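You operate a simulated robot arm through the tools that you are given. There is no shell and no other tool. Be economical: measure what you need, move in short steps, check, and stop when the job is done.

Carry out the task below with a simulated two-armed robot. There is one attempt and no reset: what you move stays moved.

## Task
Pump 2 strokes of foam into the purple tub and scrub the greasy tray.
Fine: dip the short red brush in the tub, brush back; clean tray up on the sink shelf. Set down upright: short red brush. What is to be rubbed or washed off counts as gone when no trace of it is left.
Where things are to end (x, y in the base frame): steel tray with yellow grips within 0.06 m of [0.23, 0.72].

Only the result counts: the job must be done as asked and must still hold three seconds after the hand-in. Knocking over, shifting, dropping, spilling or breaking anything else fails it.

## Robot
Two 7-joint arms with three-finger grippers on one trunk, on a base that drives. Base frame: it is fixed to the floor where the robot stands at the start and does not move with it; the origin is under the middle of the robot, x ahead of it, y to its left, z up. Units: m, rad, N and s.
The left shoulder is at the start at [0.074, 0.126, 1.182], the right one opposite. With the tool pointing down near the work surface each hand reaches from about 0.1 to 0.34 m from the robot's upright axis, wherever it stands, measured 20 degrees to its own side. Places, roughly: blue pump lever [0.6, 0.1, 1.1]; blue tap [-0.3, 0.9, 0.9]; red tap [-0.7, 1.1, 0.9]; short blue brush (5x9x10 cm) [-3.7, 2.5, 0.9]; sink shelf [0, 0.9, 1.3]; steel tray with yellow grips (26x15x3 cm) [0.2, 0.3, 0.9]; white tap [0.1, 0.6, 0.9]. Payload 2.94 kg a hand.
The tool frame of a hand sits at the grasp point between the pads (the TCP): z along the fingers, y along the line on which they close. The tips reach 0.03 m beyond it. The gripper opens to 0.128 m. The gripper's body begins 0.093 m behind the TCP.
Orientation is that of the tool frame in the base frame, as a unit quaternion [x, y, z, w]. With the fingers straight down and closing along the base's y, the tool's x points along the base's -x, its y along +y and its z along -z.

## Interface
- The arms move only by the tool play_rows. It takes "left_plan", "right_plan" or both (then of equal length, played together; a hand with none holds still); each is a list of rows, each an object of numbers (a shift or turn left out is 0, a gripper value left out holds the last): "dx", "dy", "dz": the shift along the tool's x, y, z in units of 20 mm (1.0 is 20 mm); "wx", "wy", "wz": the turn, a rotation vector about the tool's x, y, z in units of 4 degrees (1.0 is 4 degrees); "claw": the finger opening in m, from 0 to 0.128. In form: [{"dx": .., "dy": .., "dz": .., "wx": .., "wy": .., "wz": .., "claw": ..}, ...]. A call has 1 to 20 rows; each row shifts and turns the commanded pose from where the row before left it, along the tool's axes as they then stand. A call with a number of a shift or a turn outside -1 to 1 is refused whole. A row lasts 0.2 s, in which the tool goes at most 0.05 m and 0.15 rad; a call with a longer step from one row to the next is refused whole, and so is a gripper value outside its range. A pose out of reach is approached as far as the arm can. The call stops where the force on the tool passes 40 N (or 10 N more than at its start, if that is more) or the arm is blocked; 0.2 s more then pass. Each finger halts on what it meets, pressing with about 36 N; the grip force reading is that of the motor and also rises with nothing between the fingers. The clock runs only during rows and for 0.2 s after the last one: add rows that do not move to give the fingers time. The reply holds the time, the measured pose of the TCP, the force on the tool along the base axes, the opening and the grip force, in the units named above and with some noise, with the torque about the TCP (base axes, N m) and any sound that the robot's microphone picked up.
- Cameras (640 x 400 px; columns grow to the right, rows downward): "scene" is now at [0.1631, 0.0721, 1.3533]; the picture's right is [0.88, -0.47, 0.00], its down [-0.25, -0.47, -0.85] and it looks along [0.40, 0.75, -0.53] (base axes); focal length 214 px, centre (320, 200). "left" rides on the left gripper at [0.069, 0.015, -0.12] in its tool frame; the picture's right is [-0.22, 0.98, 0.00], its down [-0.82, -0.18, -0.54] and it looks along [-0.53, -0.12, 0.84] (tool axes); focal length 251 px, centre (320, 200). "right" rides on the right gripper at [0.069, -0.015, -0.12] in its tool frame; the picture's right is [0.22, 0.98, 0.00], its down [-0.82, 0.18, -0.54] and it looks along [-0.53, 0.12, 0.84] (tool axes); focal length 251 px, centre (320, 200). There is no depth. A picture from a camera that has moved, and an enlarged one, comes with that camera's place and axes in the base frame and with its lens. The place of the scene camera against the robot may be out by one fixed shift of up to 0.018 m in any direction.
- camera(camera): a new picture of that camera. It takes no simulated time.
- slide_trunk(by): slides the trunk up (or, below 0, down) by that many m; the arms and the scene camera ride with it, the base frame stays. It gives what a move gives, with no picture.
- steer(legs): drives the robot by 1 to 6 legs, each [ahead, left, turn to the left] in m, m and rad, along the robot's own axes; the way and the turn of a leg run together, so that a leg with both is an arc; at most 1.5 m and 3.142 rad a leg. The arms and the cameras ride along, it lands a little off, and it stops where it bumps. It gives what a move gives.
- turn_head(pan, tilt): turns the head with the scene camera to pan (to the left, within 1.396 rad either way) and tilt (down, from -0.506 to 1.204), counted from straight ahead of the robot. It gives what a move gives.
- close_up(camera, box): a new picture of the part [left, top, right, bottom] of that camera's present view, enlarged. It takes no simulated time.
- job_done(): hands the job in; it is judged then, once.

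Go step by step. Nothing tells you exact positions but the pictures and the camera data: compare them with the known pose of the tool, close in by small moves and look again before you grip or let go. The budget is 120 turns and 88 pictures, counting those below and the enlarged ones. Unless the task says otherwise, let go and move clear before handing in, and close with one line.

The tools are called after ">>>" by a JSON object that holds its "api" and its "payload". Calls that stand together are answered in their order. play_rows: Moves the arms, as the interface text tells. Its arguments: {"type":"object","properties":{"left_plan":{"type":"array","items":{"type":"object","properties":{"dx":{"type":"number"},"dy":{"type":"number"},"dz":{"type":"number"},"wx":{"type":"number"},"wy":{"type":"number"},"wz":{"type":"number"},"claw":{"type":"number"}}}},"right_plan":{"type":"array","items":{"type":"object","properties":{"dx":{"type":"number"},"dy":{"type":"number"},"dz":{"type":"number"},"wx":{"type":"number"},"wy":{"type":"number"},"wz":{"type":"number"},"claw":{"type":"number"}}}}},"required":[]} The other tools are called the same way: slide_trunk (by) slides the trunk up or down; steer (legs) drives the base; turn_head (pan, tilt) turns the head that bears the scene camera; camera (camera) takes a picture; close_up (camera, box) takes an enlarged picture of a part of a camera's view; job_done () hands the job in.

At the start:

```text
time: 0.0
left_ee_pos: [0.3181, 0.4663, 1.1508]
left_tool_rot: [0.001, 1.0, 0.001, -0.001]
left_contact_force: [-0.6, 0.2, -0.1]
left_ft_torque: [-0.03, 0.02, 0.01]
left_opening: 0.1277
left_grip_force: 0.1
right_ee_pos: [0.4096, 0.0525, 1.1506]
right_tool_rot: [0.001, 1.0, 0.0, 0.001]
right_contact_force: [0.2, -0.4, 0.1]
right_ft_torque: [0.03, -0.01, 0.0]
right_opening: 0.1279
right_grip_force: 0.1
trunk travel left (down, up): [-0.4, 0.147]
robot x, y, heading: [0.0029, 0.0002, -0.0]
head pan, tilt: [1.084, 0.555]
```

scene: 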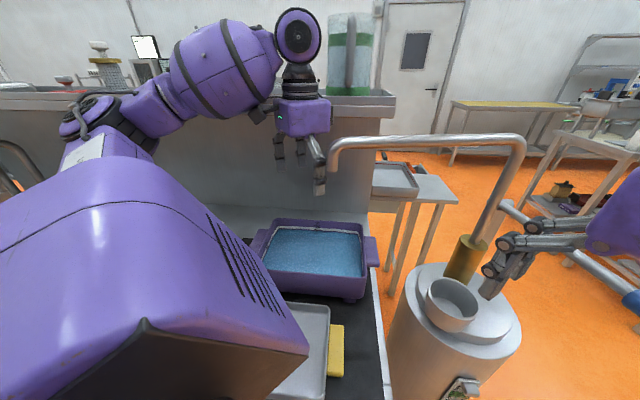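
right: 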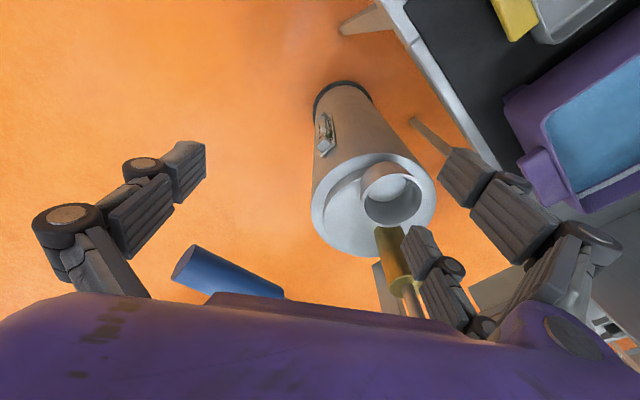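
left: 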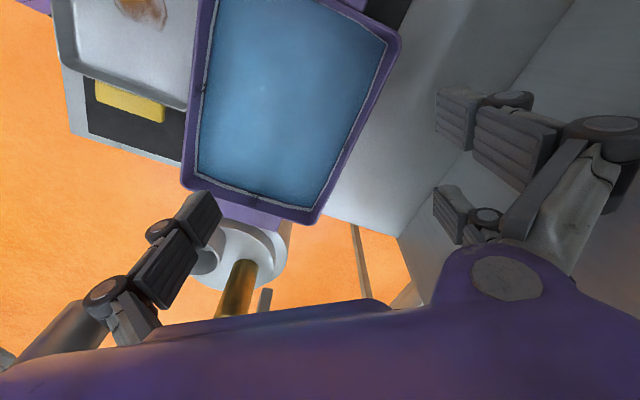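

I see the purple tub with water, the tray beside it, and the pump drum with a spout to the right. I'll look around to locate the red brush, lever and shelf.

>>> {"api": "turn_head", "payload": {"pan": 0.0, "tilt": 0.6}}

>>> {"api": "camera", "payload": {"camera": "scene"}}

>>> {"api": "turn_head", "payload": {"pan": 1.39, "tilt": 0.4}}

>>> {"api": "camera", "payload": {"camera": "scene"}}

>>> {"api": "turn_head", "payload": {"pan": 0.8, "tilt": 1.0}}

>>> {"api": "camera", "payload": {"camera": "scene"}}

```text
time: 1.3
left_ee_pos: [0.3182, 0.4675, 1.1507]
left_tool_rot: [0.0, 1.0, 0.001, 0.0]
left_contact_force: [0.5, -0.1, -0.8]
left_ft_torque: [0.0, -0.02, 0.01]
left_opening: 0.1279
left_grip_force: 0.1
right_ee_pos: [0.4094, 0.0523, 1.1488]
right_tool_rot: [0.001, 1.0, 0.001, 0.0]
right_contact_force: [0.0, -0.2, -1.0]
right_ft_torque: [-0.01, 0.03, -0.02]
right_opening: 0.1281
right_grip_force: 0.1
trunk travel left (down, up): [-0.4, 0.147]
robot x, y, heading: [0.0029, -0.0019, 0.004]
head pan, tilt: [0.0, 0.6]
```

```text
84 pictures are left
camera scene: at [0.2096, -0.0071, 1.3492], right [0.0, -1.0, 0.0], down [-0.56, 0.0, -0.83], along [0.83, 0.0, -0.56], focal length 214 px, centre (320, 200)
```

scene: 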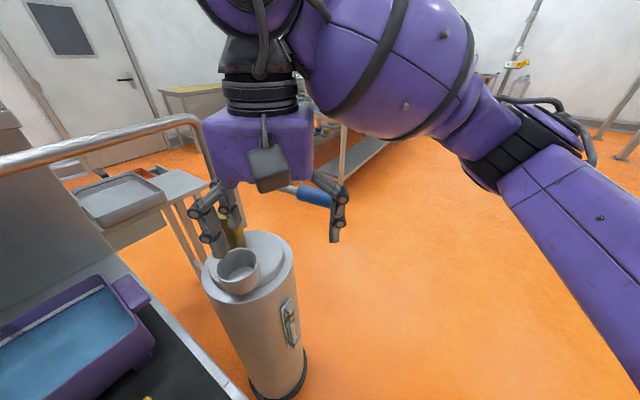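

```text
time: 2.9
left_ee_pos: [0.318, 0.4683, 1.1507]
left_tool_rot: [0.0, 1.0, 0.0, 0.0]
left_contact_force: [0.7, -0.6, 0.2]
left_ft_torque: [0.05, -0.02, 0.0]
left_opening: 0.128
left_grip_force: 0.0
right_ee_pos: [0.4104, 0.0524, 1.15]
right_tool_rot: [-0.001, 1.0, 0.0, 0.0]
right_contact_force: [-0.8, -0.2, -1.5]
right_ft_torque: [-0.01, 0.03, -0.03]
right_opening: 0.1281
right_grip_force: 0.1
trunk travel left (down, up): [-0.4, 0.147]
robot x, y, heading: [0.0003, -0.0005, -0.002]
head pan, tilt: [1.389, 0.4]
```

```text
83 pictures are left
camera scene: at [0.138, 0.0839, 1.3674], right [0.98, -0.18, 0.0], down [-0.07, -0.38, -0.92], along [0.17, 0.91, -0.39], focal length 214 px, centre (320, 200)
```

scene: 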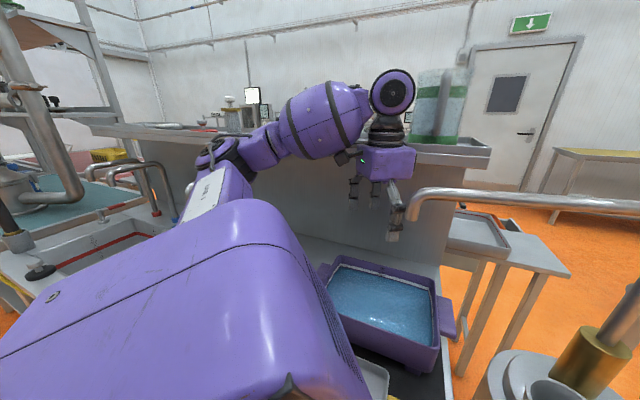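

```text
time: 3.9
left_ee_pos: [0.3177, 0.4682, 1.1511]
left_tool_rot: [0.0, 1.0, 0.0, -0.001]
left_contact_force: [-0.3, 0.1, -0.1]
left_ft_torque: [-0.03, 0.0, 0.01]
left_opening: 0.1281
left_grip_force: 0.0
right_ee_pos: [0.4099, 0.0518, 1.1491]
right_tool_rot: [0.002, 1.0, 0.0, -0.001]
right_contact_force: [0.5, -0.2, -0.2]
right_ft_torque: [0.0, 0.0, -0.01]
right_opening: 0.128
right_grip_force: 0.1
trunk travel left (down, up): [-0.4, 0.147]
robot x, y, heading: [-0.0014, 0.0004, -0.001]
head pan, tilt: [0.799, 1.0]
```

```text
82 pictures are left
camera scene: at [0.1697, 0.0428, 1.3173], right [0.72, -0.7, 0.0], down [-0.59, -0.6, -0.54], along [0.38, 0.39, -0.84], focal length 214 px, centre (320, 200)
```

scene: 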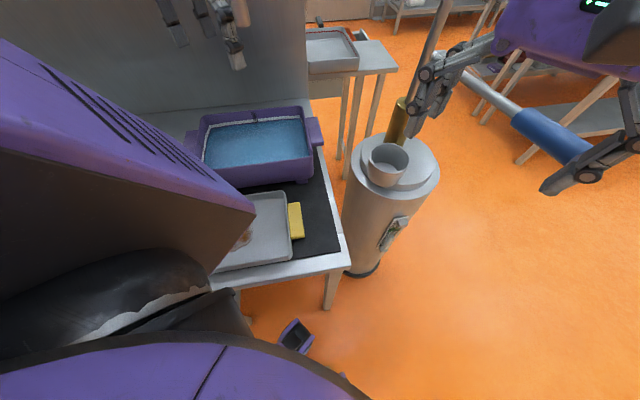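

The blue lever is at the right of the pump column, and the greasy tray sits at the near end of the table. I need to find the red brush; zooming in on candidates.

>>> {"api": "turn_head", "payload": {"pan": 1.39, "tilt": 0.2}}

>>> {"api": "close_up", "payload": {"camera": "scene", "box": [0, 120, 320, 320]}}

>>> {"api": "turn_head", "payload": {"pan": -1.3, "tilt": 0.4}}

>>> {"api": "camera", "payload": {"camera": "scene"}}

>>> {"api": "turn_head", "payload": {"pan": 0.5, "tilt": 0.3}}

>>> {"api": "camera", "payload": {"camera": "scene"}}

```text
time: 5.0
left_ee_pos: [0.3185, 0.4677, 1.1513]
left_tool_rot: [0.0, 1.0, 0.001, 0.0]
left_contact_force: [0.5, 0.2, 0.5]
left_ft_torque: [0.0, 0.01, 0.01]
left_opening: 0.1282
left_grip_force: 0.2
right_ee_pos: [0.4093, 0.0516, 1.1499]
right_tool_rot: [0.0, 1.0, -0.001, 0.0]
right_contact_force: [-0.3, -1.0, -0.1]
right_ft_torque: [0.01, 0.0, 0.0]
right_opening: 0.1279
right_grip_force: 0.1
trunk travel left (down, up): [-0.4, 0.147]
robot x, y, heading: [0.0002, 0.0001, -0.001]
head pan, tilt: [1.389, 0.201]
```

```text
2.00 times, centred on (160, 220) of scene
camera zoom: at [0.1381, 0.0845, 1.3859], right [0.98, -0.18, 0.0], down [-0.04, -0.2, -0.98], along [0.18, 0.96, -0.2], focal length 429 px, centre (640, 160)
```

zoom: 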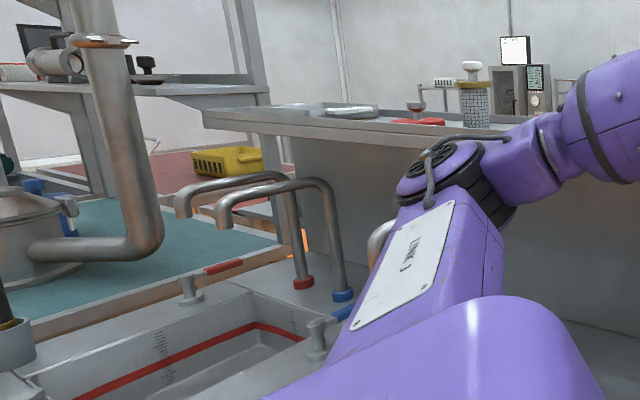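

```text
time: 7.4
left_ee_pos: [0.318, 0.4672, 1.1501]
left_tool_rot: [0.0, 1.0, 0.001, 0.0]
left_contact_force: [0.3, 0.1, -0.3]
left_ft_torque: [0.0, 0.0, 0.0]
left_opening: 0.1279
left_grip_force: 0.1
right_ee_pos: [0.4097, 0.0527, 1.1495]
right_tool_rot: [0.0, 1.0, 0.0, 0.0]
right_contact_force: [0.2, 0.8, -0.1]
right_ft_torque: [-0.02, 0.01, -0.02]
right_opening: 0.1282
right_grip_force: 0.0
trunk travel left (down, up): [-0.4, 0.147]
robot x, y, heading: [-0.001, -0.0019, -0.0]
head pan, tilt: [-1.3, 0.4]
```

```text
80 pictures are left
camera scene: at [0.146, -0.0965, 1.3674], right [-0.96, -0.27, 0.0], down [-0.1, 0.37, -0.92], along [0.25, -0.89, -0.39], focal length 214 px, centre (320, 200)
```

scene: 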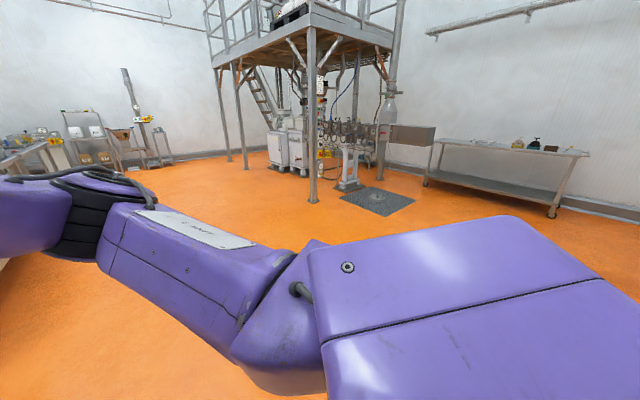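

```text
time: 9.2
left_ee_pos: [0.3183, 0.4675, 1.1513]
left_tool_rot: [0.001, 1.0, 0.001, 0.0]
left_contact_force: [-0.3, -0.7, 0.6]
left_ft_torque: [0.01, -0.02, -0.02]
left_opening: 0.1281
left_grip_force: 0.0
right_ee_pos: [0.4107, 0.0518, 1.1495]
right_tool_rot: [0.0, 1.0, 0.0, 0.0]
right_contact_force: [-0.2, -0.1, 0.9]
right_ft_torque: [0.0, -0.02, -0.02]
right_opening: 0.1282
right_grip_force: 0.1
trunk travel left (down, up): [-0.4, 0.147]
robot x, y, heading: [-0.0012, 0.0036, 0.003]
head pan, tilt: [0.499, 0.3]
```

```text
79 pictures are left
camera scene: at [0.2032, 0.0374, 1.3767], right [0.48, -0.88, 0.0], down [-0.26, -0.14, -0.96], along [0.84, 0.46, -0.3], focal length 214 px, centre (320, 200)
```

scene: 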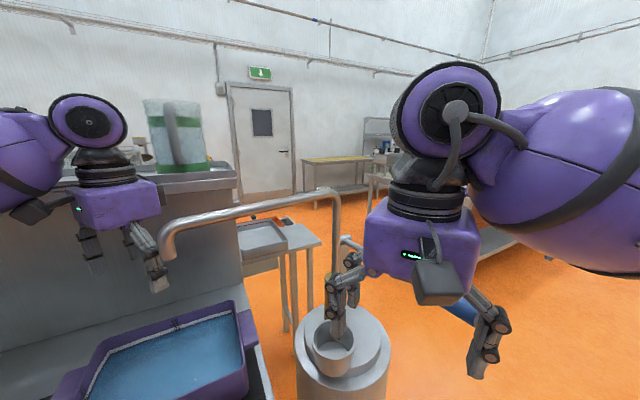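

Two candidates for the red brush: a red item on the sink shelf and a red thing behind the tray on the far table. I'll zoom both.

>>> {"api": "close_up", "payload": {"camera": "scene", "box": [220, 190, 340, 270]}}

>>> {"api": "slide_trunk", "payload": {"by": 0.14}}

>>> {"api": "turn_head", "payload": {"pan": 1.39, "tilt": 0.3}}

>>> {"api": "camera", "payload": {"camera": "scene"}}

>>> {"api": "close_up", "payload": {"camera": "scene", "box": [140, 110, 300, 210]}}

```text
5.00 times, centred on (280, 230) of scene
camera zoom: at [0.2032, 0.0374, 1.3767], right [0.48, -0.88, 0.0], down [-0.26, -0.14, -0.96], along [0.84, 0.46, -0.3], focal length 1072 px, centre (520, 50)
```

zoom: 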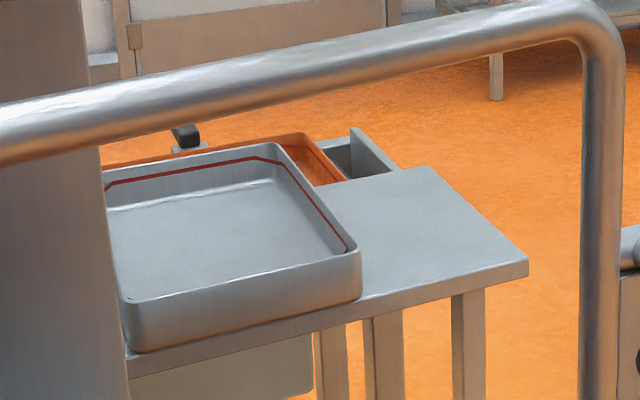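

```text
time: 9.9
left_ee_pos: [0.313, 0.4638, 1.1946]
left_tool_rot: [0.0, 1.0, -0.002, -0.003]
left_contact_force: [-6.2, -7.8, -11.5]
left_ft_torque: [-0.36, -0.09, 0.19]
left_opening: 0.1172
left_grip_force: 0.1
right_ee_pos: [0.4082, 0.0495, 1.1996]
right_tool_rot: [0.002, 1.0, 0.0, 0.006]
right_contact_force: [-0.1, -1.1, 0.0]
right_ft_torque: [0.01, 0.02, -0.01]
right_opening: 0.1279
right_grip_force: 0.2
trunk travel left (down, up): [-0.443, 0.104]
robot x, y, heading: [0.0009, -0.0041, 0.005]
head pan, tilt: [0.499, 0.3]
stopped: the force on the tool passed its limit at 49 N (the readings are from after the stop); the commanded pose is now the measured one
```

```text
time: 11.1
left_ee_pos: [0.313, 0.4657, 1.1935]
left_tool_rot: [0.001, 1.0, -0.002, -0.001]
left_contact_force: [-7.9, -12.7, -8.6]
left_ft_torque: [0.12, -0.24, 0.22]
left_opening: 0.1163
left_grip_force: 0.2
right_ee_pos: [0.4087, 0.0502, 1.1984]
right_tool_rot: [0.001, 1.0, 0.001, 0.006]
right_contact_force: [0.3, 0.2, 0.1]
right_ft_torque: [0.03, 0.01, -0.03]
right_opening: 0.1279
right_grip_force: 0.0
trunk travel left (down, up): [-0.443, 0.104]
robot x, y, heading: [0.0026, 0.0009, 0.001]
head pan, tilt: [1.389, 0.3]
```

```text
77 pictures are left
camera scene: at [0.1203, 0.083, 1.4248], right [0.98, -0.18, 0.0], down [-0.05, -0.29, -0.96], along [0.17, 0.94, -0.29], focal length 214 px, centre (320, 200)
```

scene: 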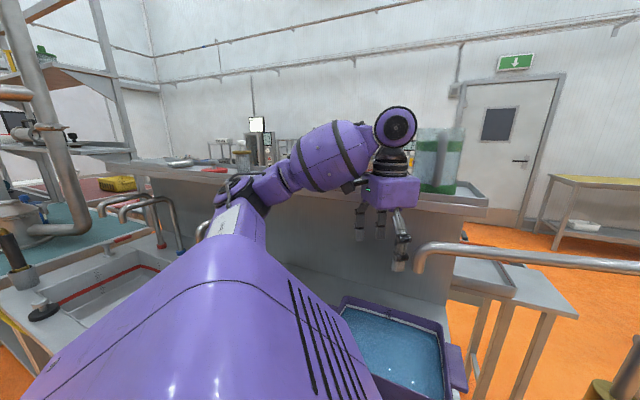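

```text
4.00 times, centred on (220, 160) of scene
camera zoom: at [0.1203, 0.083, 1.4248], right [0.98, -0.18, 0.0], down [-0.05, -0.29, -0.96], along [0.17, 0.94, -0.29], focal length 858 px, centre (720, 360)
```

zoom: 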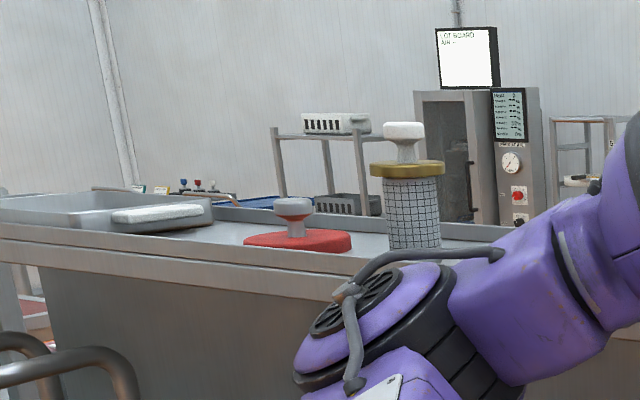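

The left finger bumped the spout while rising, so I lower the trunk back down and check the left hand view.

>>> {"api": "slide_trunk", "payload": {"by": -0.05}}

>>> {"api": "camera", "payload": {"camera": "left"}}

>>> {"api": "close_up", "payload": {"camera": "scene", "box": [320, 120, 520, 320]}}

```text
time: 12.0
left_ee_pos: [0.3131, 0.4671, 1.1443]
left_tool_rot: [0.001, 1.0, -0.002, -0.001]
left_contact_force: [-0.3, 0.0, -0.4]
left_ft_torque: [-0.01, 0.0, 0.01]
left_opening: 0.128
left_grip_force: 0.0
right_ee_pos: [0.4081, 0.0524, 1.1493]
right_tool_rot: [0.001, 1.0, 0.001, 0.006]
right_contact_force: [-0.1, 0.2, 0.2]
right_ft_torque: [0.01, 0.03, 0.0]
right_opening: 0.1281
right_grip_force: 0.1
trunk travel left (down, up): [-0.393, 0.154]
robot x, y, heading: [-0.0007, 0.0028, -0.0]
head pan, tilt: [1.389, 0.3]
```

```text
75 pictures are left
camera left: at [0.2459, 0.4831, 1.2651], right [0.22, 0.98, 0.0], down [0.82, -0.18, 0.54], along [0.53, -0.12, -0.84], focal length 251 px, centre (320, 200)
```

left: 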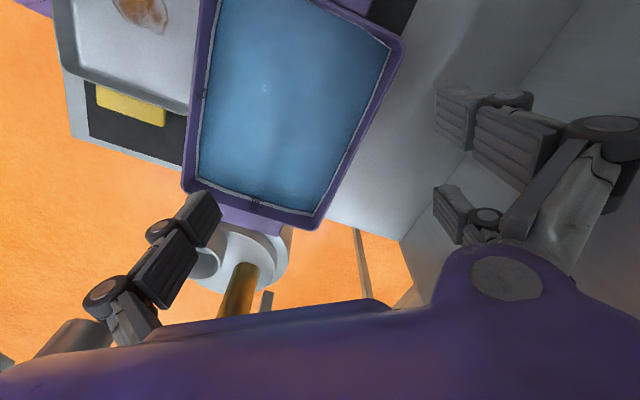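

```text
2.00 times, centred on (420, 220) of scene
camera zoom: at [0.14, 0.0848, 1.3696], right [0.98, -0.18, 0.0], down [-0.05, -0.29, -0.96], along [0.17, 0.94, -0.3], focal length 429 px, centre (120, 160)
```

zoom: 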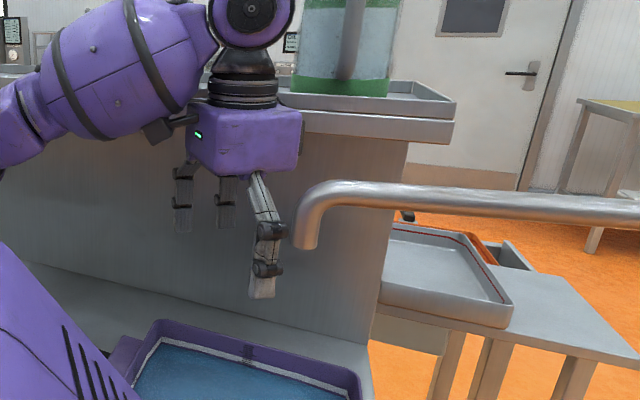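

The spout outlet is at about (0.33, 0.35, 1.2), just beside the left finger. I'll take the left hand back in x, then up, to view the shelf.

>>> {"api": "play_rows", "payload": {"left_plan": [{"dx": 1}, {"dx": 1}, {"dx": 1}, {"dx": 1}, {"dx": 1}, {"dx": 1}, {"dx": 1}, {"dz": -1}, {"dz": -1}, {"dz": -1}, {"dz": -1}, {"dz": -1}, {"dz": -1}, {"dz": -1}, {"dz": -1}, {"dz": -1}, {"dz": -1}]}}

>>> {"api": "camera", "payload": {"camera": "left"}}

>>> {"api": "camera", "payload": {"camera": "scene"}}

```text
time: 15.6
left_ee_pos: [0.1747, 0.467, 1.2353]
left_tool_rot: [0.001, 1.0, -0.002, -0.001]
left_contact_force: [0.4, -1.3, 0.6]
left_ft_torque: [-0.02, 0.04, 0.04]
left_opening: 0.1281
left_grip_force: 0.0
left hand out of reach, approached as far as the arm can: row 12, 13, 14, 15, 16, 17
right_ee_pos: [0.408, 0.0517, 1.1479]
right_tool_rot: [0.001, 1.0, 0.0, 0.006]
right_contact_force: [-0.2, -0.5, 0.0]
right_ft_torque: [0.02, 0.0, 0.02]
right_opening: 0.1282
right_grip_force: 0.1
trunk travel left (down, up): [-0.393, 0.154]
robot x, y, heading: [-0.0006, -0.0028, -0.003]
head pan, tilt: [1.389, 0.3]
```

```text
73 pictures are left
camera left: at [0.1065, 0.4837, 1.3554], right [0.22, 0.98, 0.0], down [0.82, -0.18, 0.54], along [0.53, -0.12, -0.84], focal length 251 px, centre (320, 200)
```

left: 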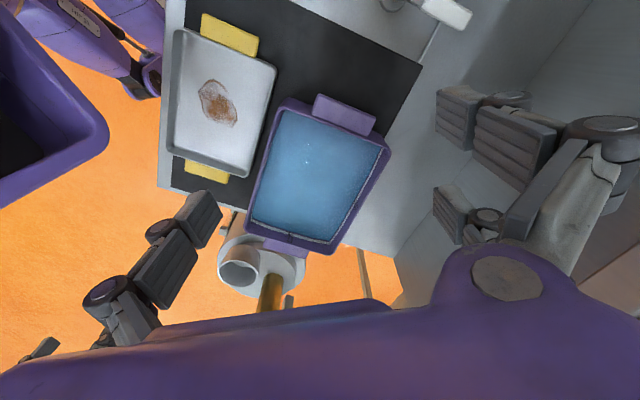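

```text
72 pictures are left
camera scene: at [0.14, 0.0845, 1.3696], right [0.98, -0.18, 0.0], down [-0.05, -0.29, -0.96], along [0.17, 0.94, -0.3], focal length 214 px, centre (320, 200)
```

scene: 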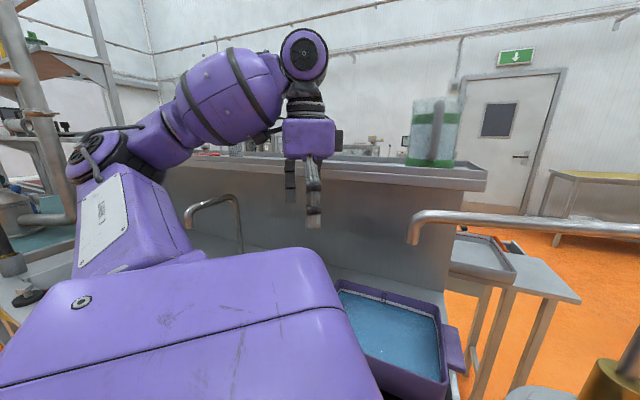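

Geometry so far: tray centre ≈(0.18,0.28), tub centre ≈(0.33,0.42), the whole work unit rotated about −35°, and the red brush on the shelf near (−0.12,0.9–1.0,1.3). Next I'll locate the blue lever with the right camera from two places.

>>> {"api": "play_rows", "payload": {"right_plan": [{"dx": 1}, {"dx": 1}, {"dx": 1}, {"dx": 1}, {"dx": 1}, {"dx": 0}]}}

>>> {"api": "camera", "payload": {"camera": "right"}}

>>> {"api": "turn_head", "payload": {"pan": 0.2, "tilt": 0.6}}

>>> {"api": "camera", "payload": {"camera": "scene"}}

```text
time: 17.0
left_ee_pos: [0.1753, 0.4684, 1.234]
left_tool_rot: [0.001, 1.0, -0.002, 0.0]
left_contact_force: [0.2, -0.3, -0.3]
left_ft_torque: [0.03, -0.03, -0.01]
left_opening: 0.1281
left_grip_force: 0.0
right_ee_pos: [0.3228, 0.0589, 1.1495]
right_tool_rot: [0.037, 0.999, -0.001, -0.019]
right_contact_force: [0.3, 0.3, 0.5]
right_ft_torque: [0.01, -0.02, -0.01]
right_opening: 0.128
right_grip_force: 0.1
trunk travel left (down, up): [-0.393, 0.154]
robot x, y, heading: [0.0009, 0.0013, -0.001]
head pan, tilt: [1.389, 0.3]
```

```text
71 pictures are left
camera right: at [0.2579, 0.0497, 1.2709], right [-0.14, 0.99, 0.01], down [0.85, 0.12, 0.51], along [0.5, 0.08, -0.86], focal length 251 px, centre (320, 200)
```

right: 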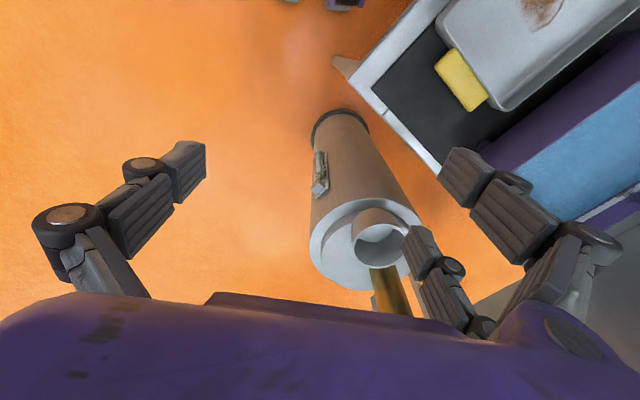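

```text
time: 18.4
left_ee_pos: [0.1749, 0.4674, 1.2339]
left_tool_rot: [0.002, 1.0, -0.002, -0.001]
left_contact_force: [-0.6, -0.5, -0.7]
left_ft_torque: [0.0, 0.01, 0.0]
left_opening: 0.128
left_grip_force: 0.0
right_ee_pos: [0.3219, 0.0551, 1.1397]
right_tool_rot: [0.033, 0.999, -0.008, -0.019]
right_contact_force: [0.4, 0.3, -1.0]
right_ft_torque: [-0.02, -0.03, -0.02]
right_opening: 0.1278
right_grip_force: 0.2
trunk travel left (down, up): [-0.393, 0.154]
robot x, y, heading: [0.0022, -0.0015, 0.002]
head pan, tilt: [0.201, 0.6]
```

```text
70 pictures are left
camera scene: at [0.1357, 0.0846, 1.3616], right [0.99, -0.14, 0.0], down [-0.05, -0.37, -0.93], along [0.13, 0.92, -0.38], focal length 214 px, centre (320, 200)
```

scene: 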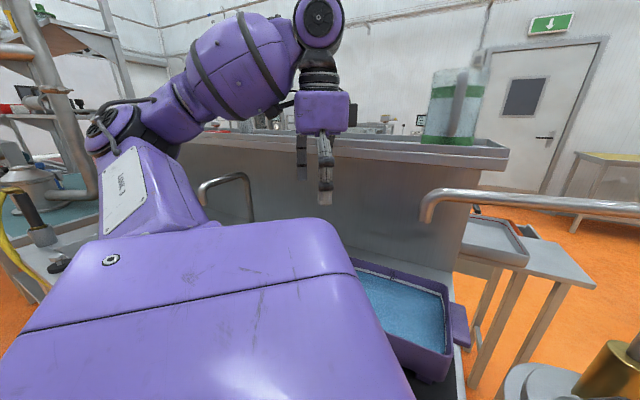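

The scene picture was taken before the head settled; I retake it.

>>> {"api": "camera", "payload": {"camera": "scene"}}

```text
69 pictures are left
camera scene: at [0.1357, 0.0846, 1.3616], right [0.99, -0.14, 0.0], down [-0.05, -0.37, -0.93], along [0.13, 0.92, -0.38], focal length 214 px, centre (320, 200)
```

scene: 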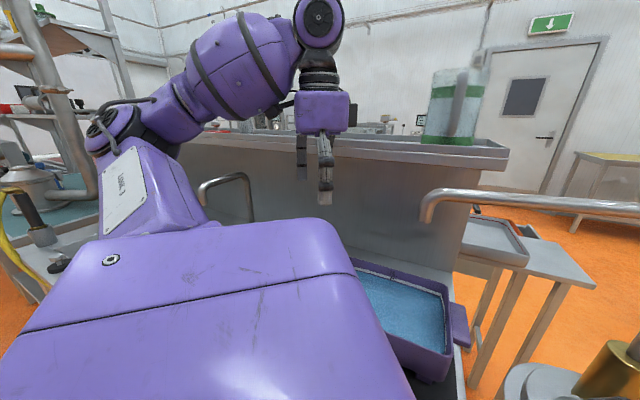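

The head seems not to have actually followed; I repeat the head command.

>>> {"api": "turn_head", "payload": {"pan": 0.4, "tilt": 0.7}}

>>> {"api": "camera", "payload": {"camera": "scene"}}

```text
time: 19.1
left_ee_pos: [0.1751, 0.4669, 1.2341]
left_tool_rot: [0.0, 1.0, -0.002, -0.001]
left_contact_force: [0.8, -0.9, -0.9]
left_ft_torque: [0.01, -0.01, 0.0]
left_opening: 0.128
left_grip_force: 0.1
right_ee_pos: [0.3225, 0.055, 1.1386]
right_tool_rot: [0.033, 0.999, -0.009, -0.019]
right_contact_force: [-0.5, -0.8, -0.6]
right_ft_torque: [0.0, -0.03, 0.03]
right_opening: 0.1281
right_grip_force: 0.1
trunk travel left (down, up): [-0.393, 0.154]
robot x, y, heading: [-0.0012, 0.001, -0.002]
head pan, tilt: [0.4, 0.7]
```

```text
68 pictures are left
camera scene: at [0.1353, 0.0845, 1.3602], right [0.99, -0.13, 0.0], down [-0.05, -0.39, -0.92], along [0.12, 0.91, -0.39], focal length 214 px, centre (320, 200)
```

scene: 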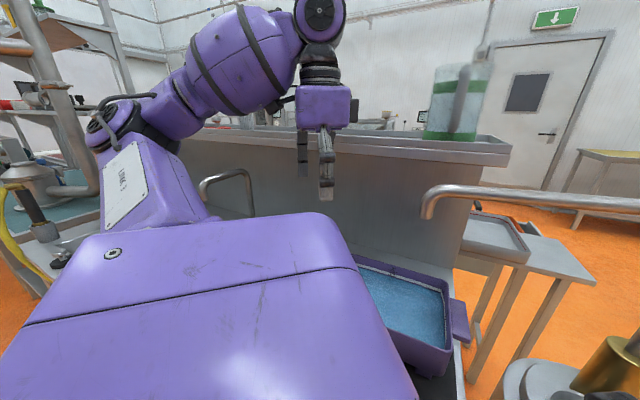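

The head is blocked by the right arm that I drew back; I send the right hand forward again and retry.

>>> {"api": "play_rows", "payload": {"right_plan": [{"dx": -1}, {"dx": -1}, {"dx": -1}, {"dx": -1}, {"dx": -1}, {"dx": 0}]}}

>>> {"api": "turn_head", "payload": {"pan": 0.4, "tilt": 0.7}}

>>> {"api": "camera", "payload": {"camera": "scene"}}

>>> {"api": "camera", "payload": {"camera": "right"}}

```text
time: 20.6
left_ee_pos: [0.1738, 0.4675, 1.234]
left_tool_rot: [0.0, 1.0, -0.002, -0.001]
left_contact_force: [0.7, 0.6, 0.2]
left_ft_torque: [-0.03, -0.01, 0.02]
left_opening: 0.1281
left_grip_force: 0.0
right_ee_pos: [0.4076, 0.0528, 1.1492]
right_tool_rot: [0.0, 1.0, 0.0, 0.007]
right_contact_force: [-1.5, -0.2, -0.2]
right_ft_torque: [0.0, -0.02, 0.0]
right_opening: 0.1278
right_grip_force: 0.2
trunk travel left (down, up): [-0.393, 0.154]
robot x, y, heading: [0.004, -0.0015, 0.004]
head pan, tilt: [0.4, 0.7]
```

```text
time: 21.1
left_ee_pos: [0.1742, 0.4672, 1.2348]
left_tool_rot: [0.001, 1.0, -0.002, -0.001]
left_contact_force: [0.0, 0.4, -0.3]
left_ft_torque: [-0.02, 0.01, 0.02]
left_opening: 0.1281
left_grip_force: 0.1
right_ee_pos: [0.4077, 0.0515, 1.1495]
right_tool_rot: [0.001, 1.0, 0.001, 0.005]
right_contact_force: [-0.9, -0.5, 0.3]
right_ft_torque: [0.02, 0.0, 0.03]
right_opening: 0.1276
right_grip_force: 0.0
trunk travel left (down, up): [-0.393, 0.154]
robot x, y, heading: [0.0018, 0.0041, -0.001]
head pan, tilt: [0.4, 0.7]
```

```text
67 pictures are left
camera scene: at [0.2013, 0.0258, 1.3335], right [0.39, -0.92, 0.0], down [-0.59, -0.25, -0.76], along [0.7, 0.3, -0.64], focal length 214 px, centre (320, 200)
```

scene: 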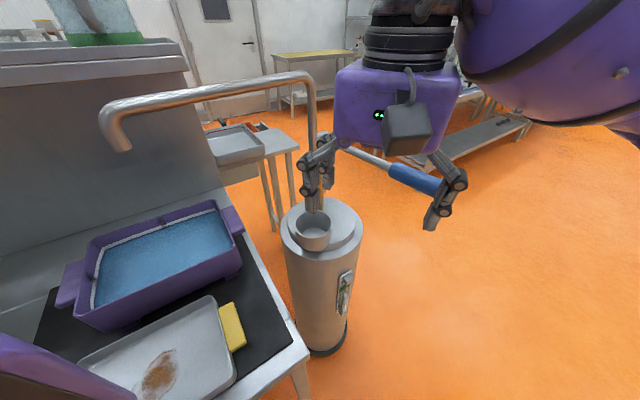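

```text
66 pictures are left
camera right: at [0.3377, 0.0378, 1.2683], right [-0.21, 0.98, 0.0], down [0.82, 0.18, 0.55], along [0.54, 0.12, -0.83], focal length 251 px, centre (320, 200)
```

right: 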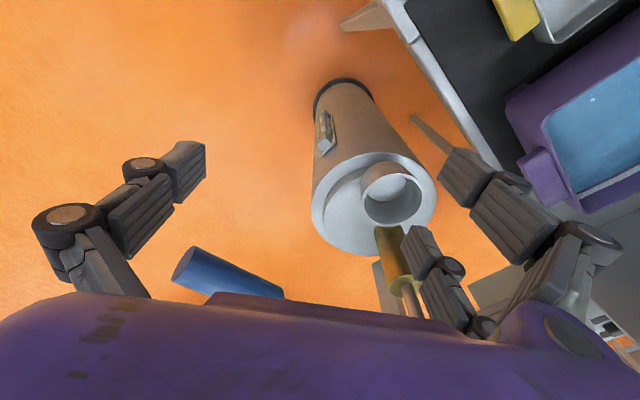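

The lever runs from the pump column to a blue grip near the right hand; it's partly hidden by the gripper. I move the right hand to −y to see it clear.

>>> {"api": "play_rows", "payload": {"right_plan": [{"dy": -1}, {"dy": -1}, {"dy": -1}, {"dy": -1}, {"dy": -1}, {"dy": -1}, {"dy": -1}, {"dy": -1}, {"dy": -1}, {"dy": -1}, {"dy": 0}]}}

>>> {"api": "camera", "payload": {"camera": "right"}}

>>> {"api": "camera", "payload": {"camera": "scene"}}

```text
time: 23.6
left_ee_pos: [0.174, 0.4679, 1.2335]
left_tool_rot: [0.001, 1.0, -0.002, -0.001]
left_contact_force: [0.9, 0.7, -0.1]
left_ft_torque: [-0.03, 0.01, -0.04]
left_opening: 0.1278
left_grip_force: 0.1
right_ee_pos: [0.4077, -0.1475, 1.149]
right_tool_rot: [0.0, 1.0, 0.0, 0.005]
right_contact_force: [0.3, 0.7, 0.5]
right_ft_torque: [-0.03, 0.03, 0.02]
right_opening: 0.128
right_grip_force: 0.1
trunk travel left (down, up): [-0.393, 0.154]
robot x, y, heading: [0.0001, -0.0017, 0.001]
head pan, tilt: [0.4, 0.7]
```

```text
65 pictures are left
camera right: at [0.3367, -0.1629, 1.2682], right [-0.21, 0.98, 0.0], down [0.82, 0.18, 0.55], along [0.54, 0.12, -0.84], focal length 251 px, centre (320, 200)
```

right: 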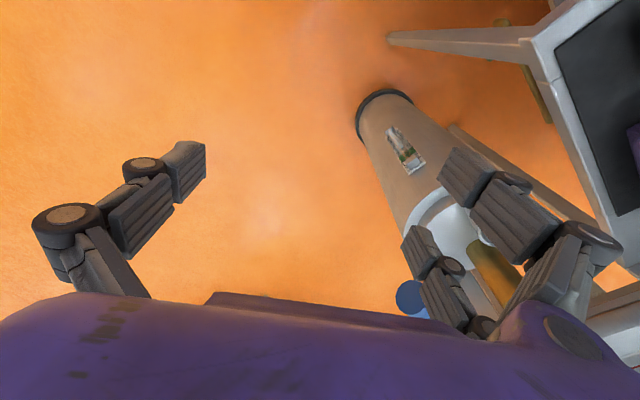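

```text
64 pictures are left
camera scene: at [0.2017, 0.0264, 1.3335], right [0.39, -0.92, 0.0], down [-0.59, -0.25, -0.76], along [0.7, 0.3, -0.64], focal length 214 px, centre (320, 200)
```

scene: 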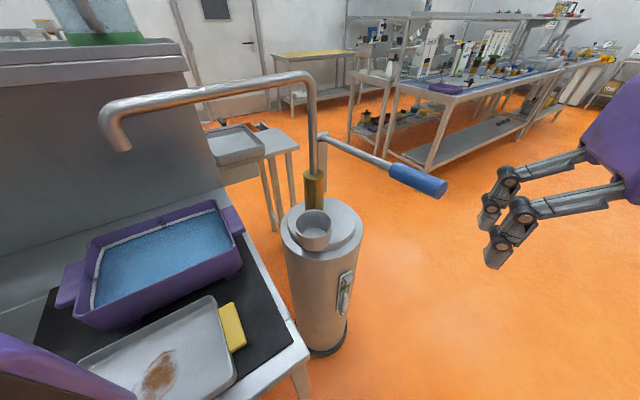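

The lever tip is at about (0.516,−0.04,1.125), with the pivot near (0.62,0.22). I'll rotate the right hand by 68° so the fingers close across the grip, lifting 6 cm.

>>> {"api": "play_rows", "payload": {"right_plan": [{"dz": -1, "wz": -1}, {"dz": -1, "wz": -1}, {"dz": -1, "wz": -1}, {"wz": -1}, {"wz": -1}, {"wz": -1}, {"wz": -1}, {"wz": -1}, {"wz": -1}, {"wz": -1}, {"wz": -1}, {"wz": -1}, {"wz": -1}, {"wz": -1}, {"wz": -1}, {"wz": -1}, {"wz": -1}, {"wz": 0}]}}

>>> {"api": "camera", "payload": {"camera": "right"}}

```text
time: 27.4
left_ee_pos: [0.1746, 0.4676, 1.2349]
left_tool_rot: [0.001, 1.0, -0.001, -0.001]
left_contact_force: [0.1, 0.1, 0.5]
left_ft_torque: [0.01, 0.02, 0.0]
left_opening: 0.1282
left_grip_force: 0.1
right_ee_pos: [0.4087, -0.1483, 1.2076]
right_tool_rot: [-0.559, 0.829, -0.003, 0.005]
right_contact_force: [-0.1, 0.3, -0.1]
right_ft_torque: [0.0, -0.03, 0.0]
right_opening: 0.1279
right_grip_force: 0.0
trunk travel left (down, up): [-0.393, 0.154]
robot x, y, heading: [0.0032, -0.0011, 0.002]
head pan, tilt: [0.4, 0.7]
```

```text
63 pictures are left
camera right: at [0.3949, -0.217, 1.3282], right [-0.99, 0.17, -0.01], down [0.13, 0.83, 0.54], along [0.1, 0.53, -0.84], focal length 251 px, centre (320, 200)
```

right: 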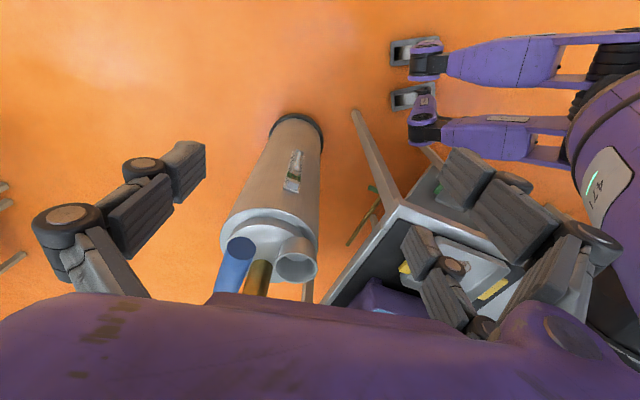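

Lever tip confirmed at (0.517,−0.041). Moving above the grip's middle.

>>> {"api": "play_rows", "payload": {"right_plan": [{"dx": -0.943, "dy": -0.293}, {"dx": -0.943, "dy": -0.293}, {"dx": -0.943, "dy": -0.293}, {"dx": -0.943, "dy": -0.293}, {"dx": -0.943, "dy": -0.293}, {"dx": -0.943, "dy": -0.293}, {"dx": -0.943, "dy": -0.293}, {"dx": -0.943, "dy": -0.293}, {"dx": -0.943, "dy": -0.293}, {"dx": -0.943, "dy": -0.293}, {"dx": 0}]}}

>>> {"api": "camera", "payload": {"camera": "right"}}

>>> {"api": "camera", "payload": {"camera": "scene"}}

```text
time: 29.8
left_ee_pos: [0.174, 0.4663, 1.2343]
left_tool_rot: [0.001, 1.0, -0.003, 0.0]
left_contact_force: [-0.9, 0.6, 0.4]
left_ft_torque: [-0.03, -0.01, -0.02]
left_opening: 0.1277
left_grip_force: 0.0
right_ee_pos: [0.5334, 0.0043, 1.2098]
right_tool_rot: [-0.559, 0.829, -0.004, 0.005]
right_contact_force: [1.0, -0.2, -0.3]
right_ft_torque: [0.05, 0.0, 0.01]
right_opening: 0.1279
right_grip_force: 0.0
trunk travel left (down, up): [-0.393, 0.154]
robot x, y, heading: [0.0013, -0.0023, -0.006]
head pan, tilt: [0.4, 0.7]
```

```text
62 pictures are left
camera right: at [0.5201, -0.0634, 1.3286], right [-0.99, 0.17, -0.01], down [0.14, 0.83, 0.54], along [0.1, 0.53, -0.84], focal length 251 px, centre (320, 200)
```

right: 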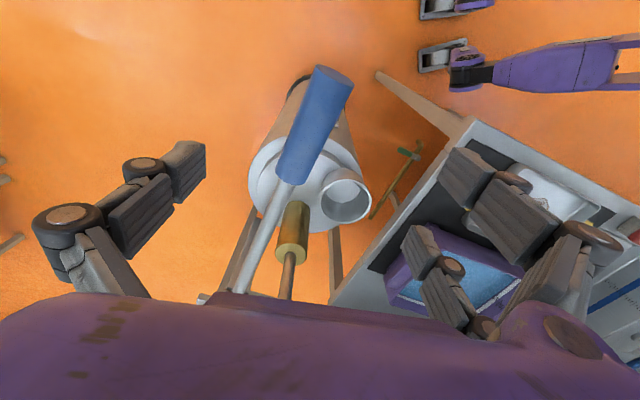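

```text
61 pictures are left
camera scene: at [0.2011, 0.0252, 1.3336], right [0.39, -0.92, 0.0], down [-0.59, -0.25, -0.77], along [0.7, 0.3, -0.64], focal length 214 px, centre (320, 200)
```

scene: 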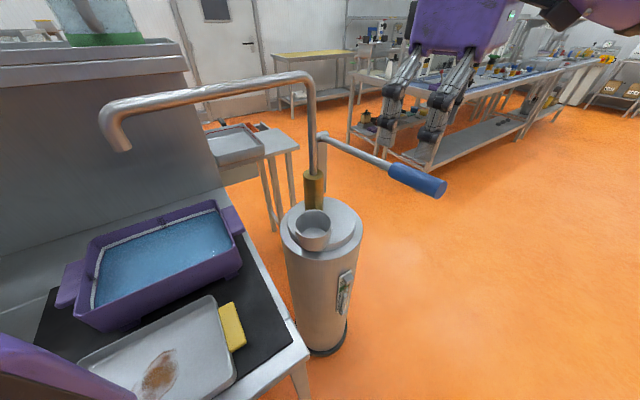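

The lever direction is about 57°, with the grip's centre at (0.542,0.001). I correct the yaw and position and descend, then check before gripping.

>>> {"api": "play_rows", "payload": {"right_plan": [{"wz": 1}, {"wz": 1}, {"wz": 0.75}, {"dx": -0.15, "dy": -0.41}, {"dz": 1}, {"dz": 1}, {"dz": 1}, {"dz": 0}]}}

>>> {"api": "camera", "payload": {"camera": "right"}}

```text
time: 31.6
left_ee_pos: [0.1735, 0.4674, 1.2352]
left_tool_rot: [0.001, 1.0, -0.002, -0.001]
left_contact_force: [0.7, 0.0, 0.4]
left_ft_torque: [-0.01, -0.02, 0.02]
left_opening: 0.1278
left_grip_force: 0.0
right_ee_pos: [0.5422, 0.0032, 1.1507]
right_tool_rot: [-0.476, 0.879, -0.002, 0.005]
right_contact_force: [0.7, -0.3, -0.2]
right_ft_torque: [0.01, 0.0, -0.01]
right_opening: 0.1279
right_grip_force: 0.2
trunk travel left (down, up): [-0.393, 0.154]
robot x, y, heading: [0.0027, 0.001, 0.0]
head pan, tilt: [0.4, 0.7]
```

```text
60 pictures are left
camera right: at [0.5164, -0.0626, 1.2704], right [-0.94, 0.35, -0.01], down [0.29, 0.79, 0.55], along [0.2, 0.51, -0.84], focal length 251 px, centre (320, 200)
```

right: 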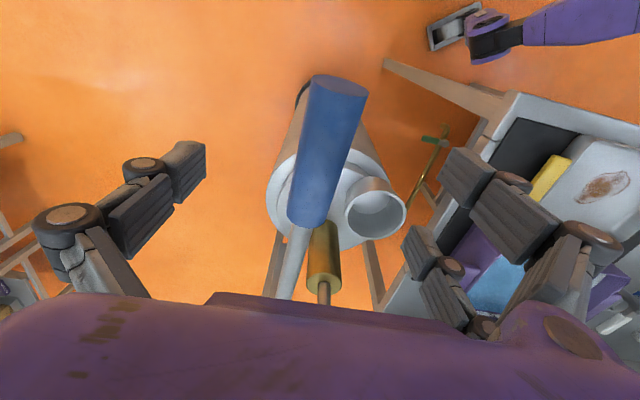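

The grip lies between the fingers. Descend to grip height and close.

>>> {"api": "play_rows", "payload": {"right_plan": [{"dz": 1}, {"dz": 0.3}, {"claw": 0.0}, {"claw": 0.0}, {"claw": 0.0}, {"claw": 0.0}, {"claw": 0.0}]}}

>>> {"api": "camera", "payload": {"camera": "right"}}

```text
time: 33.1
left_ee_pos: [0.1752, 0.4669, 1.2343]
left_tool_rot: [0.001, 1.0, -0.002, -0.002]
left_contact_force: [0.3, 0.3, 0.4]
left_ft_torque: [0.0, -0.04, 0.0]
left_opening: 0.1281
left_grip_force: 0.0
right_ee_pos: [0.5427, 0.0022, 1.124]
right_tool_rot: [-0.476, 0.879, -0.002, 0.006]
right_contact_force: [-1.0, 0.3, -1.1]
right_ft_torque: [-0.08, -0.18, -1.7]
right_opening: 0.0305
right_grip_force: 44.7
trunk travel left (down, up): [-0.393, 0.154]
robot x, y, heading: [0.0007, -0.0014, -0.002]
head pan, tilt: [0.4, 0.7]
```

```text
59 pictures are left
camera right: at [0.5172, -0.0623, 1.2436], right [-0.93, 0.36, -0.01], down [0.29, 0.79, 0.54], along [0.2, 0.51, -0.84], focal length 251 px, centre (320, 200)
```

right: 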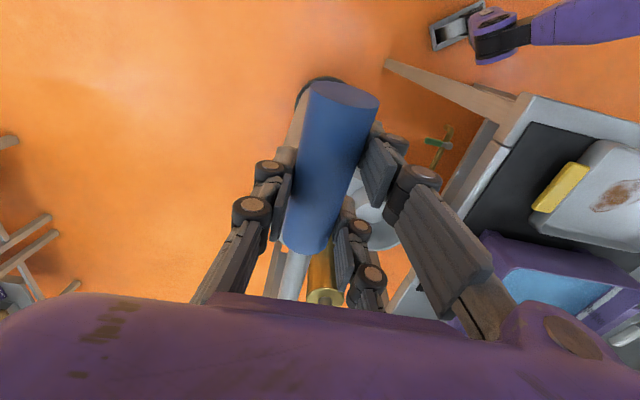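

Lever is gripped. I press down in steps and watch the force and sounds.

>>> {"api": "play_rows", "payload": {"right_plan": [{"dz": 0.6}, {"dz": 0.6}, {"dz": 0.6}, {"dz": 0.6}, {"dz": 0.6}, {"dz": 0}]}}

```text
time: 34.5
left_ee_pos: [0.1734, 0.4674, 1.2337]
left_tool_rot: [0.001, 1.0, -0.001, -0.001]
left_contact_force: [-1.3, -0.6, -0.8]
left_ft_torque: [0.0, 0.01, 0.01]
left_opening: 0.1281
left_grip_force: 0.1
right_ee_pos: [0.5425, 0.0045, 1.0623]
right_tool_rot: [-0.476, 0.879, -0.003, 0.005]
right_contact_force: [-0.9, 1.3, 4.6]
right_ft_torque: [0.69, -0.37, -1.66]
right_opening: 0.0313
right_grip_force: 45.5
trunk travel left (down, up): [-0.393, 0.154]
robot x, y, heading: [-0.0036, 0.0026, 0.002]
head pan, tilt: [0.4, 0.7]
```

Lever moves with low force. I continue downwards toward its stop.

>>> {"api": "play_rows", "payload": {"right_plan": [{"dz": 0.6}, {"dz": 0.6}, {"dz": 0.6, "dx": -0.1}, {"dz": 0.6, "dx": -0.1}, {"dz": 0.6, "dx": -0.15}, {"dz": 0}]}}

>>> {"api": "camera", "payload": {"camera": "scene"}}

```text
time: 36.0
left_ee_pos: [0.173, 0.4673, 1.2347]
left_tool_rot: [0.0, 1.0, -0.001, -0.001]
left_contact_force: [-0.1, 0.5, -0.1]
left_ft_torque: [0.0, -0.01, 0.0]
left_opening: 0.128
left_grip_force: 0.1
right_ee_pos: [0.5461, 0.0091, 1.002]
right_tool_rot: [-0.476, 0.879, -0.003, 0.004]
right_contact_force: [-11.7, 2.2, 1.1]
right_ft_torque: [0.07, 0.05, -1.34]
right_opening: 0.0306
right_grip_force: 45.2
trunk travel left (down, up): [-0.393, 0.154]
robot x, y, heading: [-0.0021, -0.0015, -0.002]
head pan, tilt: [0.4, 0.7]
```

```text
58 pictures are left
camera scene: at [0.1996, 0.026, 1.3337], right [0.39, -0.92, 0.0], down [-0.59, -0.25, -0.77], along [0.71, 0.3, -0.64], focal length 214 px, centre (320, 200)
```

scene: 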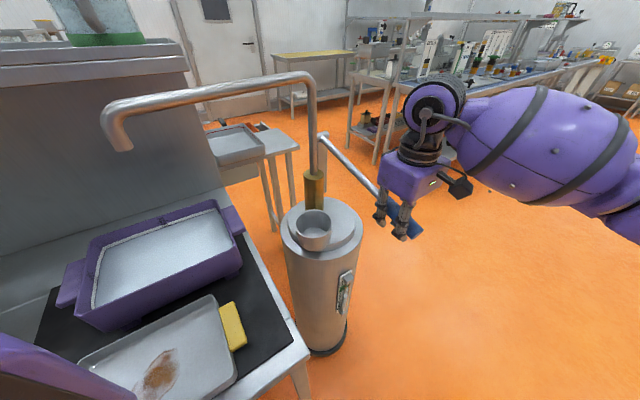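

Foam arrived: one stroke. I bring the lever back up along the same path.

>>> {"api": "play_rows", "payload": {"right_plan": [{"dz": -0.6, "dx": 0.15}, {"dz": -0.6, "dx": 0.1}, {"dz": -0.6, "dx": 0.1}, {"dz": -0.6}, {"dz": -0.6}, {"dz": -0.6}, {"dz": -0.6}, {"dz": -0.6}, {"dz": -0.6}, {"dz": -0.6}, {"dz": 0}]}}

>>> {"api": "camera", "payload": {"camera": "scene"}}

```text
time: 37.8
left_ee_pos: [0.1757, 0.4681, 1.2339]
left_tool_rot: [0.0, 1.0, -0.002, -0.001]
left_contact_force: [0.2, 0.1, 0.9]
left_ft_torque: [-0.01, -0.01, 0.01]
left_opening: 0.1282
left_grip_force: 0.1
right_ee_pos: [0.5444, 0.0036, 1.0946]
right_tool_rot: [-0.477, 0.879, -0.003, -0.002]
right_contact_force: [7.7, 3.1, -12.2]
right_ft_torque: [-0.39, 0.33, -0.35]
right_opening: 0.0295
right_grip_force: 41.0
trunk travel left (down, up): [-0.393, 0.154]
robot x, y, heading: [0.0011, -0.003, 0.001]
head pan, tilt: [0.4, 0.7]
stopped in row 9 (right hand): the force on the tool passed its limit at 46 N (the readings are from after the stop); the commanded pose is now the measured one
```

```text
57 pictures are left
camera scene: at [0.2033, 0.0268, 1.3332], right [0.39, -0.92, 0.0], down [-0.59, -0.25, -0.76], along [0.7, 0.3, -0.65], focal length 214 px, centre (320, 200)
```

scene: 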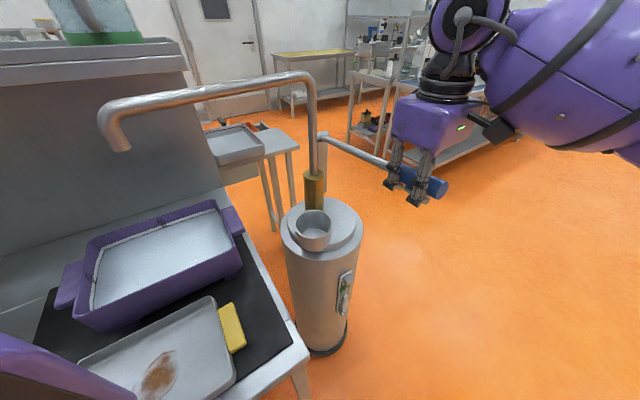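

The lever is back at its top, and the hand slipped about 3 cm down on it. I open, raise to grip height and re-close.

>>> {"api": "play_rows", "payload": {"right_plan": [{"claw": 0.08}, {"claw": 0.08}, {"dz": -1}, {"dz": -0.5}, {"claw": 0.0}, {"claw": 0.0}, {"claw": 0.0}, {"claw": 0.0}]}}

>>> {"api": "camera", "payload": {"camera": "right"}}

```text
time: 39.6
left_ee_pos: [0.1749, 0.4672, 1.2345]
left_tool_rot: [0.001, 1.0, -0.001, -0.002]
left_contact_force: [0.5, 0.0, -0.5]
left_ft_torque: [-0.01, 0.0, -0.02]
left_opening: 0.128
left_grip_force: 0.0
right_ee_pos: [0.5431, 0.0024, 1.1272]
right_tool_rot: [-0.475, 0.88, -0.003, 0.001]
right_contact_force: [6.2, -2.9, 1.5]
right_ft_torque: [0.25, -0.66, -1.84]
right_opening: 0.0306
right_grip_force: 44.6
trunk travel left (down, up): [-0.393, 0.154]
robot x, y, heading: [-0.0016, 0.0026, -0.002]
head pan, tilt: [0.4, 0.7]
```

```text
56 pictures are left
camera right: at [0.5179, -0.0621, 1.2477], right [-0.93, 0.36, 0.0], down [0.3, 0.79, 0.54], along [0.2, 0.5, -0.84], focal length 251 px, centre (320, 200)
```

right: 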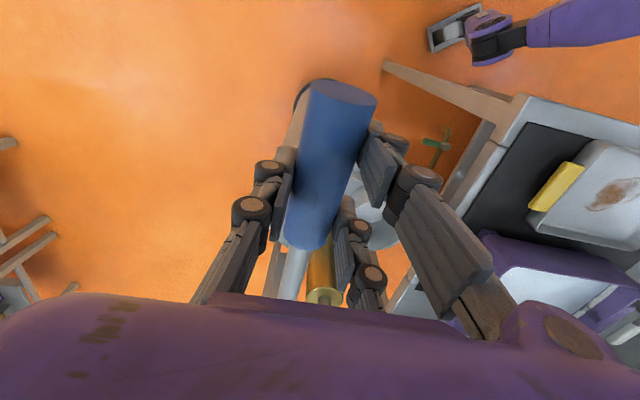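

Same grip as before at the top. Second stroke down, then back up 9 cm of it under grip.

>>> {"api": "play_rows", "payload": {"right_plan": [{"dz": 0.6}, {"dz": 0.6}, {"dz": 0.6}, {"dz": 0.6}, {"dz": 0.6}, {"dz": 0.6}, {"dz": 0.6}, {"dz": 0.6, "dx": -0.1}, {"dz": 0.6, "dx": -0.1}, {"dz": 0.7, "dx": -0.15}, {"dz": 0}]}}

>>> {"api": "camera", "payload": {"camera": "scene"}}

```text
time: 42.0
left_ee_pos: [0.1761, 0.4678, 1.2341]
left_tool_rot: [0.001, 1.0, -0.002, -0.002]
left_contact_force: [0.5, 1.0, -0.3]
left_ft_torque: [-0.02, 0.0, -0.04]
left_opening: 0.1282
left_grip_force: 0.0
right_ee_pos: [0.5472, 0.0101, 1.0039]
right_tool_rot: [-0.477, 0.879, -0.003, 0.0]
right_contact_force: [17.3, 4.9, 10.0]
right_ft_torque: [0.71, -0.27, -0.97]
right_opening: 0.0312
right_grip_force: 45.0
trunk travel left (down, up): [-0.393, 0.154]
robot x, y, heading: [-0.0029, -0.0005, 0.004]
head pan, tilt: [0.4, 0.7]
```

```text
55 pictures are left
camera scene: at [0.203, 0.0265, 1.3333], right [0.39, -0.92, 0.0], down [-0.59, -0.25, -0.76], along [0.7, 0.3, -0.65], focal length 214 px, centre (320, 200)
```

scene: 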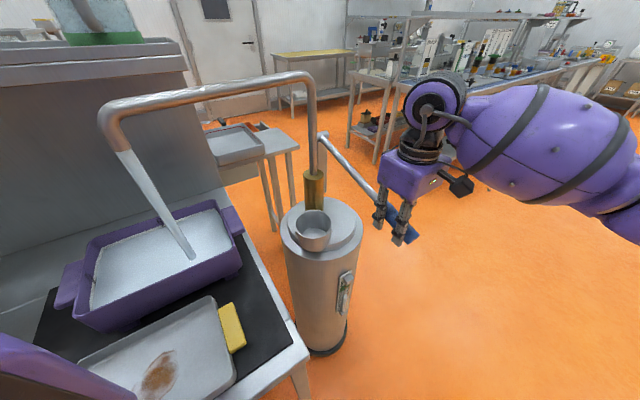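

The second stroke is squirting into the tub. Lever back up now, then release.

>>> {"api": "play_rows", "payload": {"right_plan": [{"dz": 0}, {"dz": -0.7, "dx": 0.15}, {"dz": -0.6, "dx": 0.1}, {"dz": -0.6, "dx": 0.1}, {"dz": -0.6}, {"dz": -0.6}, {"dz": -0.6}, {"dz": -0.6}, {"dz": -0.5}, {"dz": 0}, {"dz": -0.3}, {"dz": 0}]}}

>>> {"api": "camera", "payload": {"camera": "scene"}}

```text
time: 44.6
left_ee_pos: [0.1747, 0.4653, 1.2354]
left_tool_rot: [0.001, 1.0, -0.001, -0.002]
left_contact_force: [-0.2, 0.1, 0.9]
left_ft_torque: [0.03, 0.01, 0.0]
left_opening: 0.128
left_grip_force: 0.0
right_ee_pos: [0.5407, -0.0001, 1.1081]
right_tool_rot: [-0.476, 0.879, -0.002, 0.001]
right_contact_force: [-0.7, -12.0, -3.3]
right_ft_torque: [-0.84, 0.6, -1.65]
right_opening: 0.0306
right_grip_force: 45.4
trunk travel left (down, up): [-0.393, 0.154]
robot x, y, heading: [0.0034, -0.0048, 0.002]
head pan, tilt: [0.4, 0.7]
```

```text
54 pictures are left
camera scene: at [0.2014, 0.0241, 1.3336], right [0.39, -0.92, 0.0], down [-0.59, -0.25, -0.77], along [0.7, 0.3, -0.64], focal length 214 px, centre (320, 200)
```

scene: 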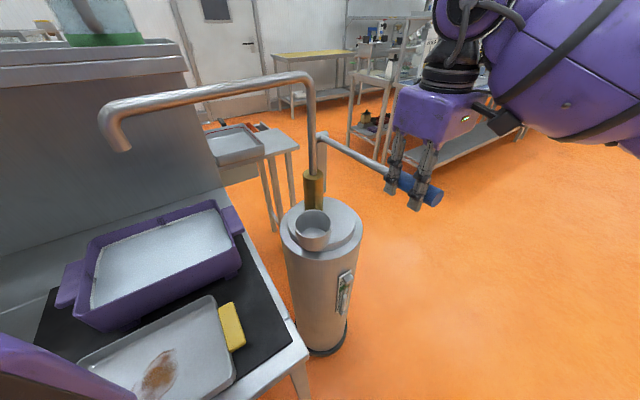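

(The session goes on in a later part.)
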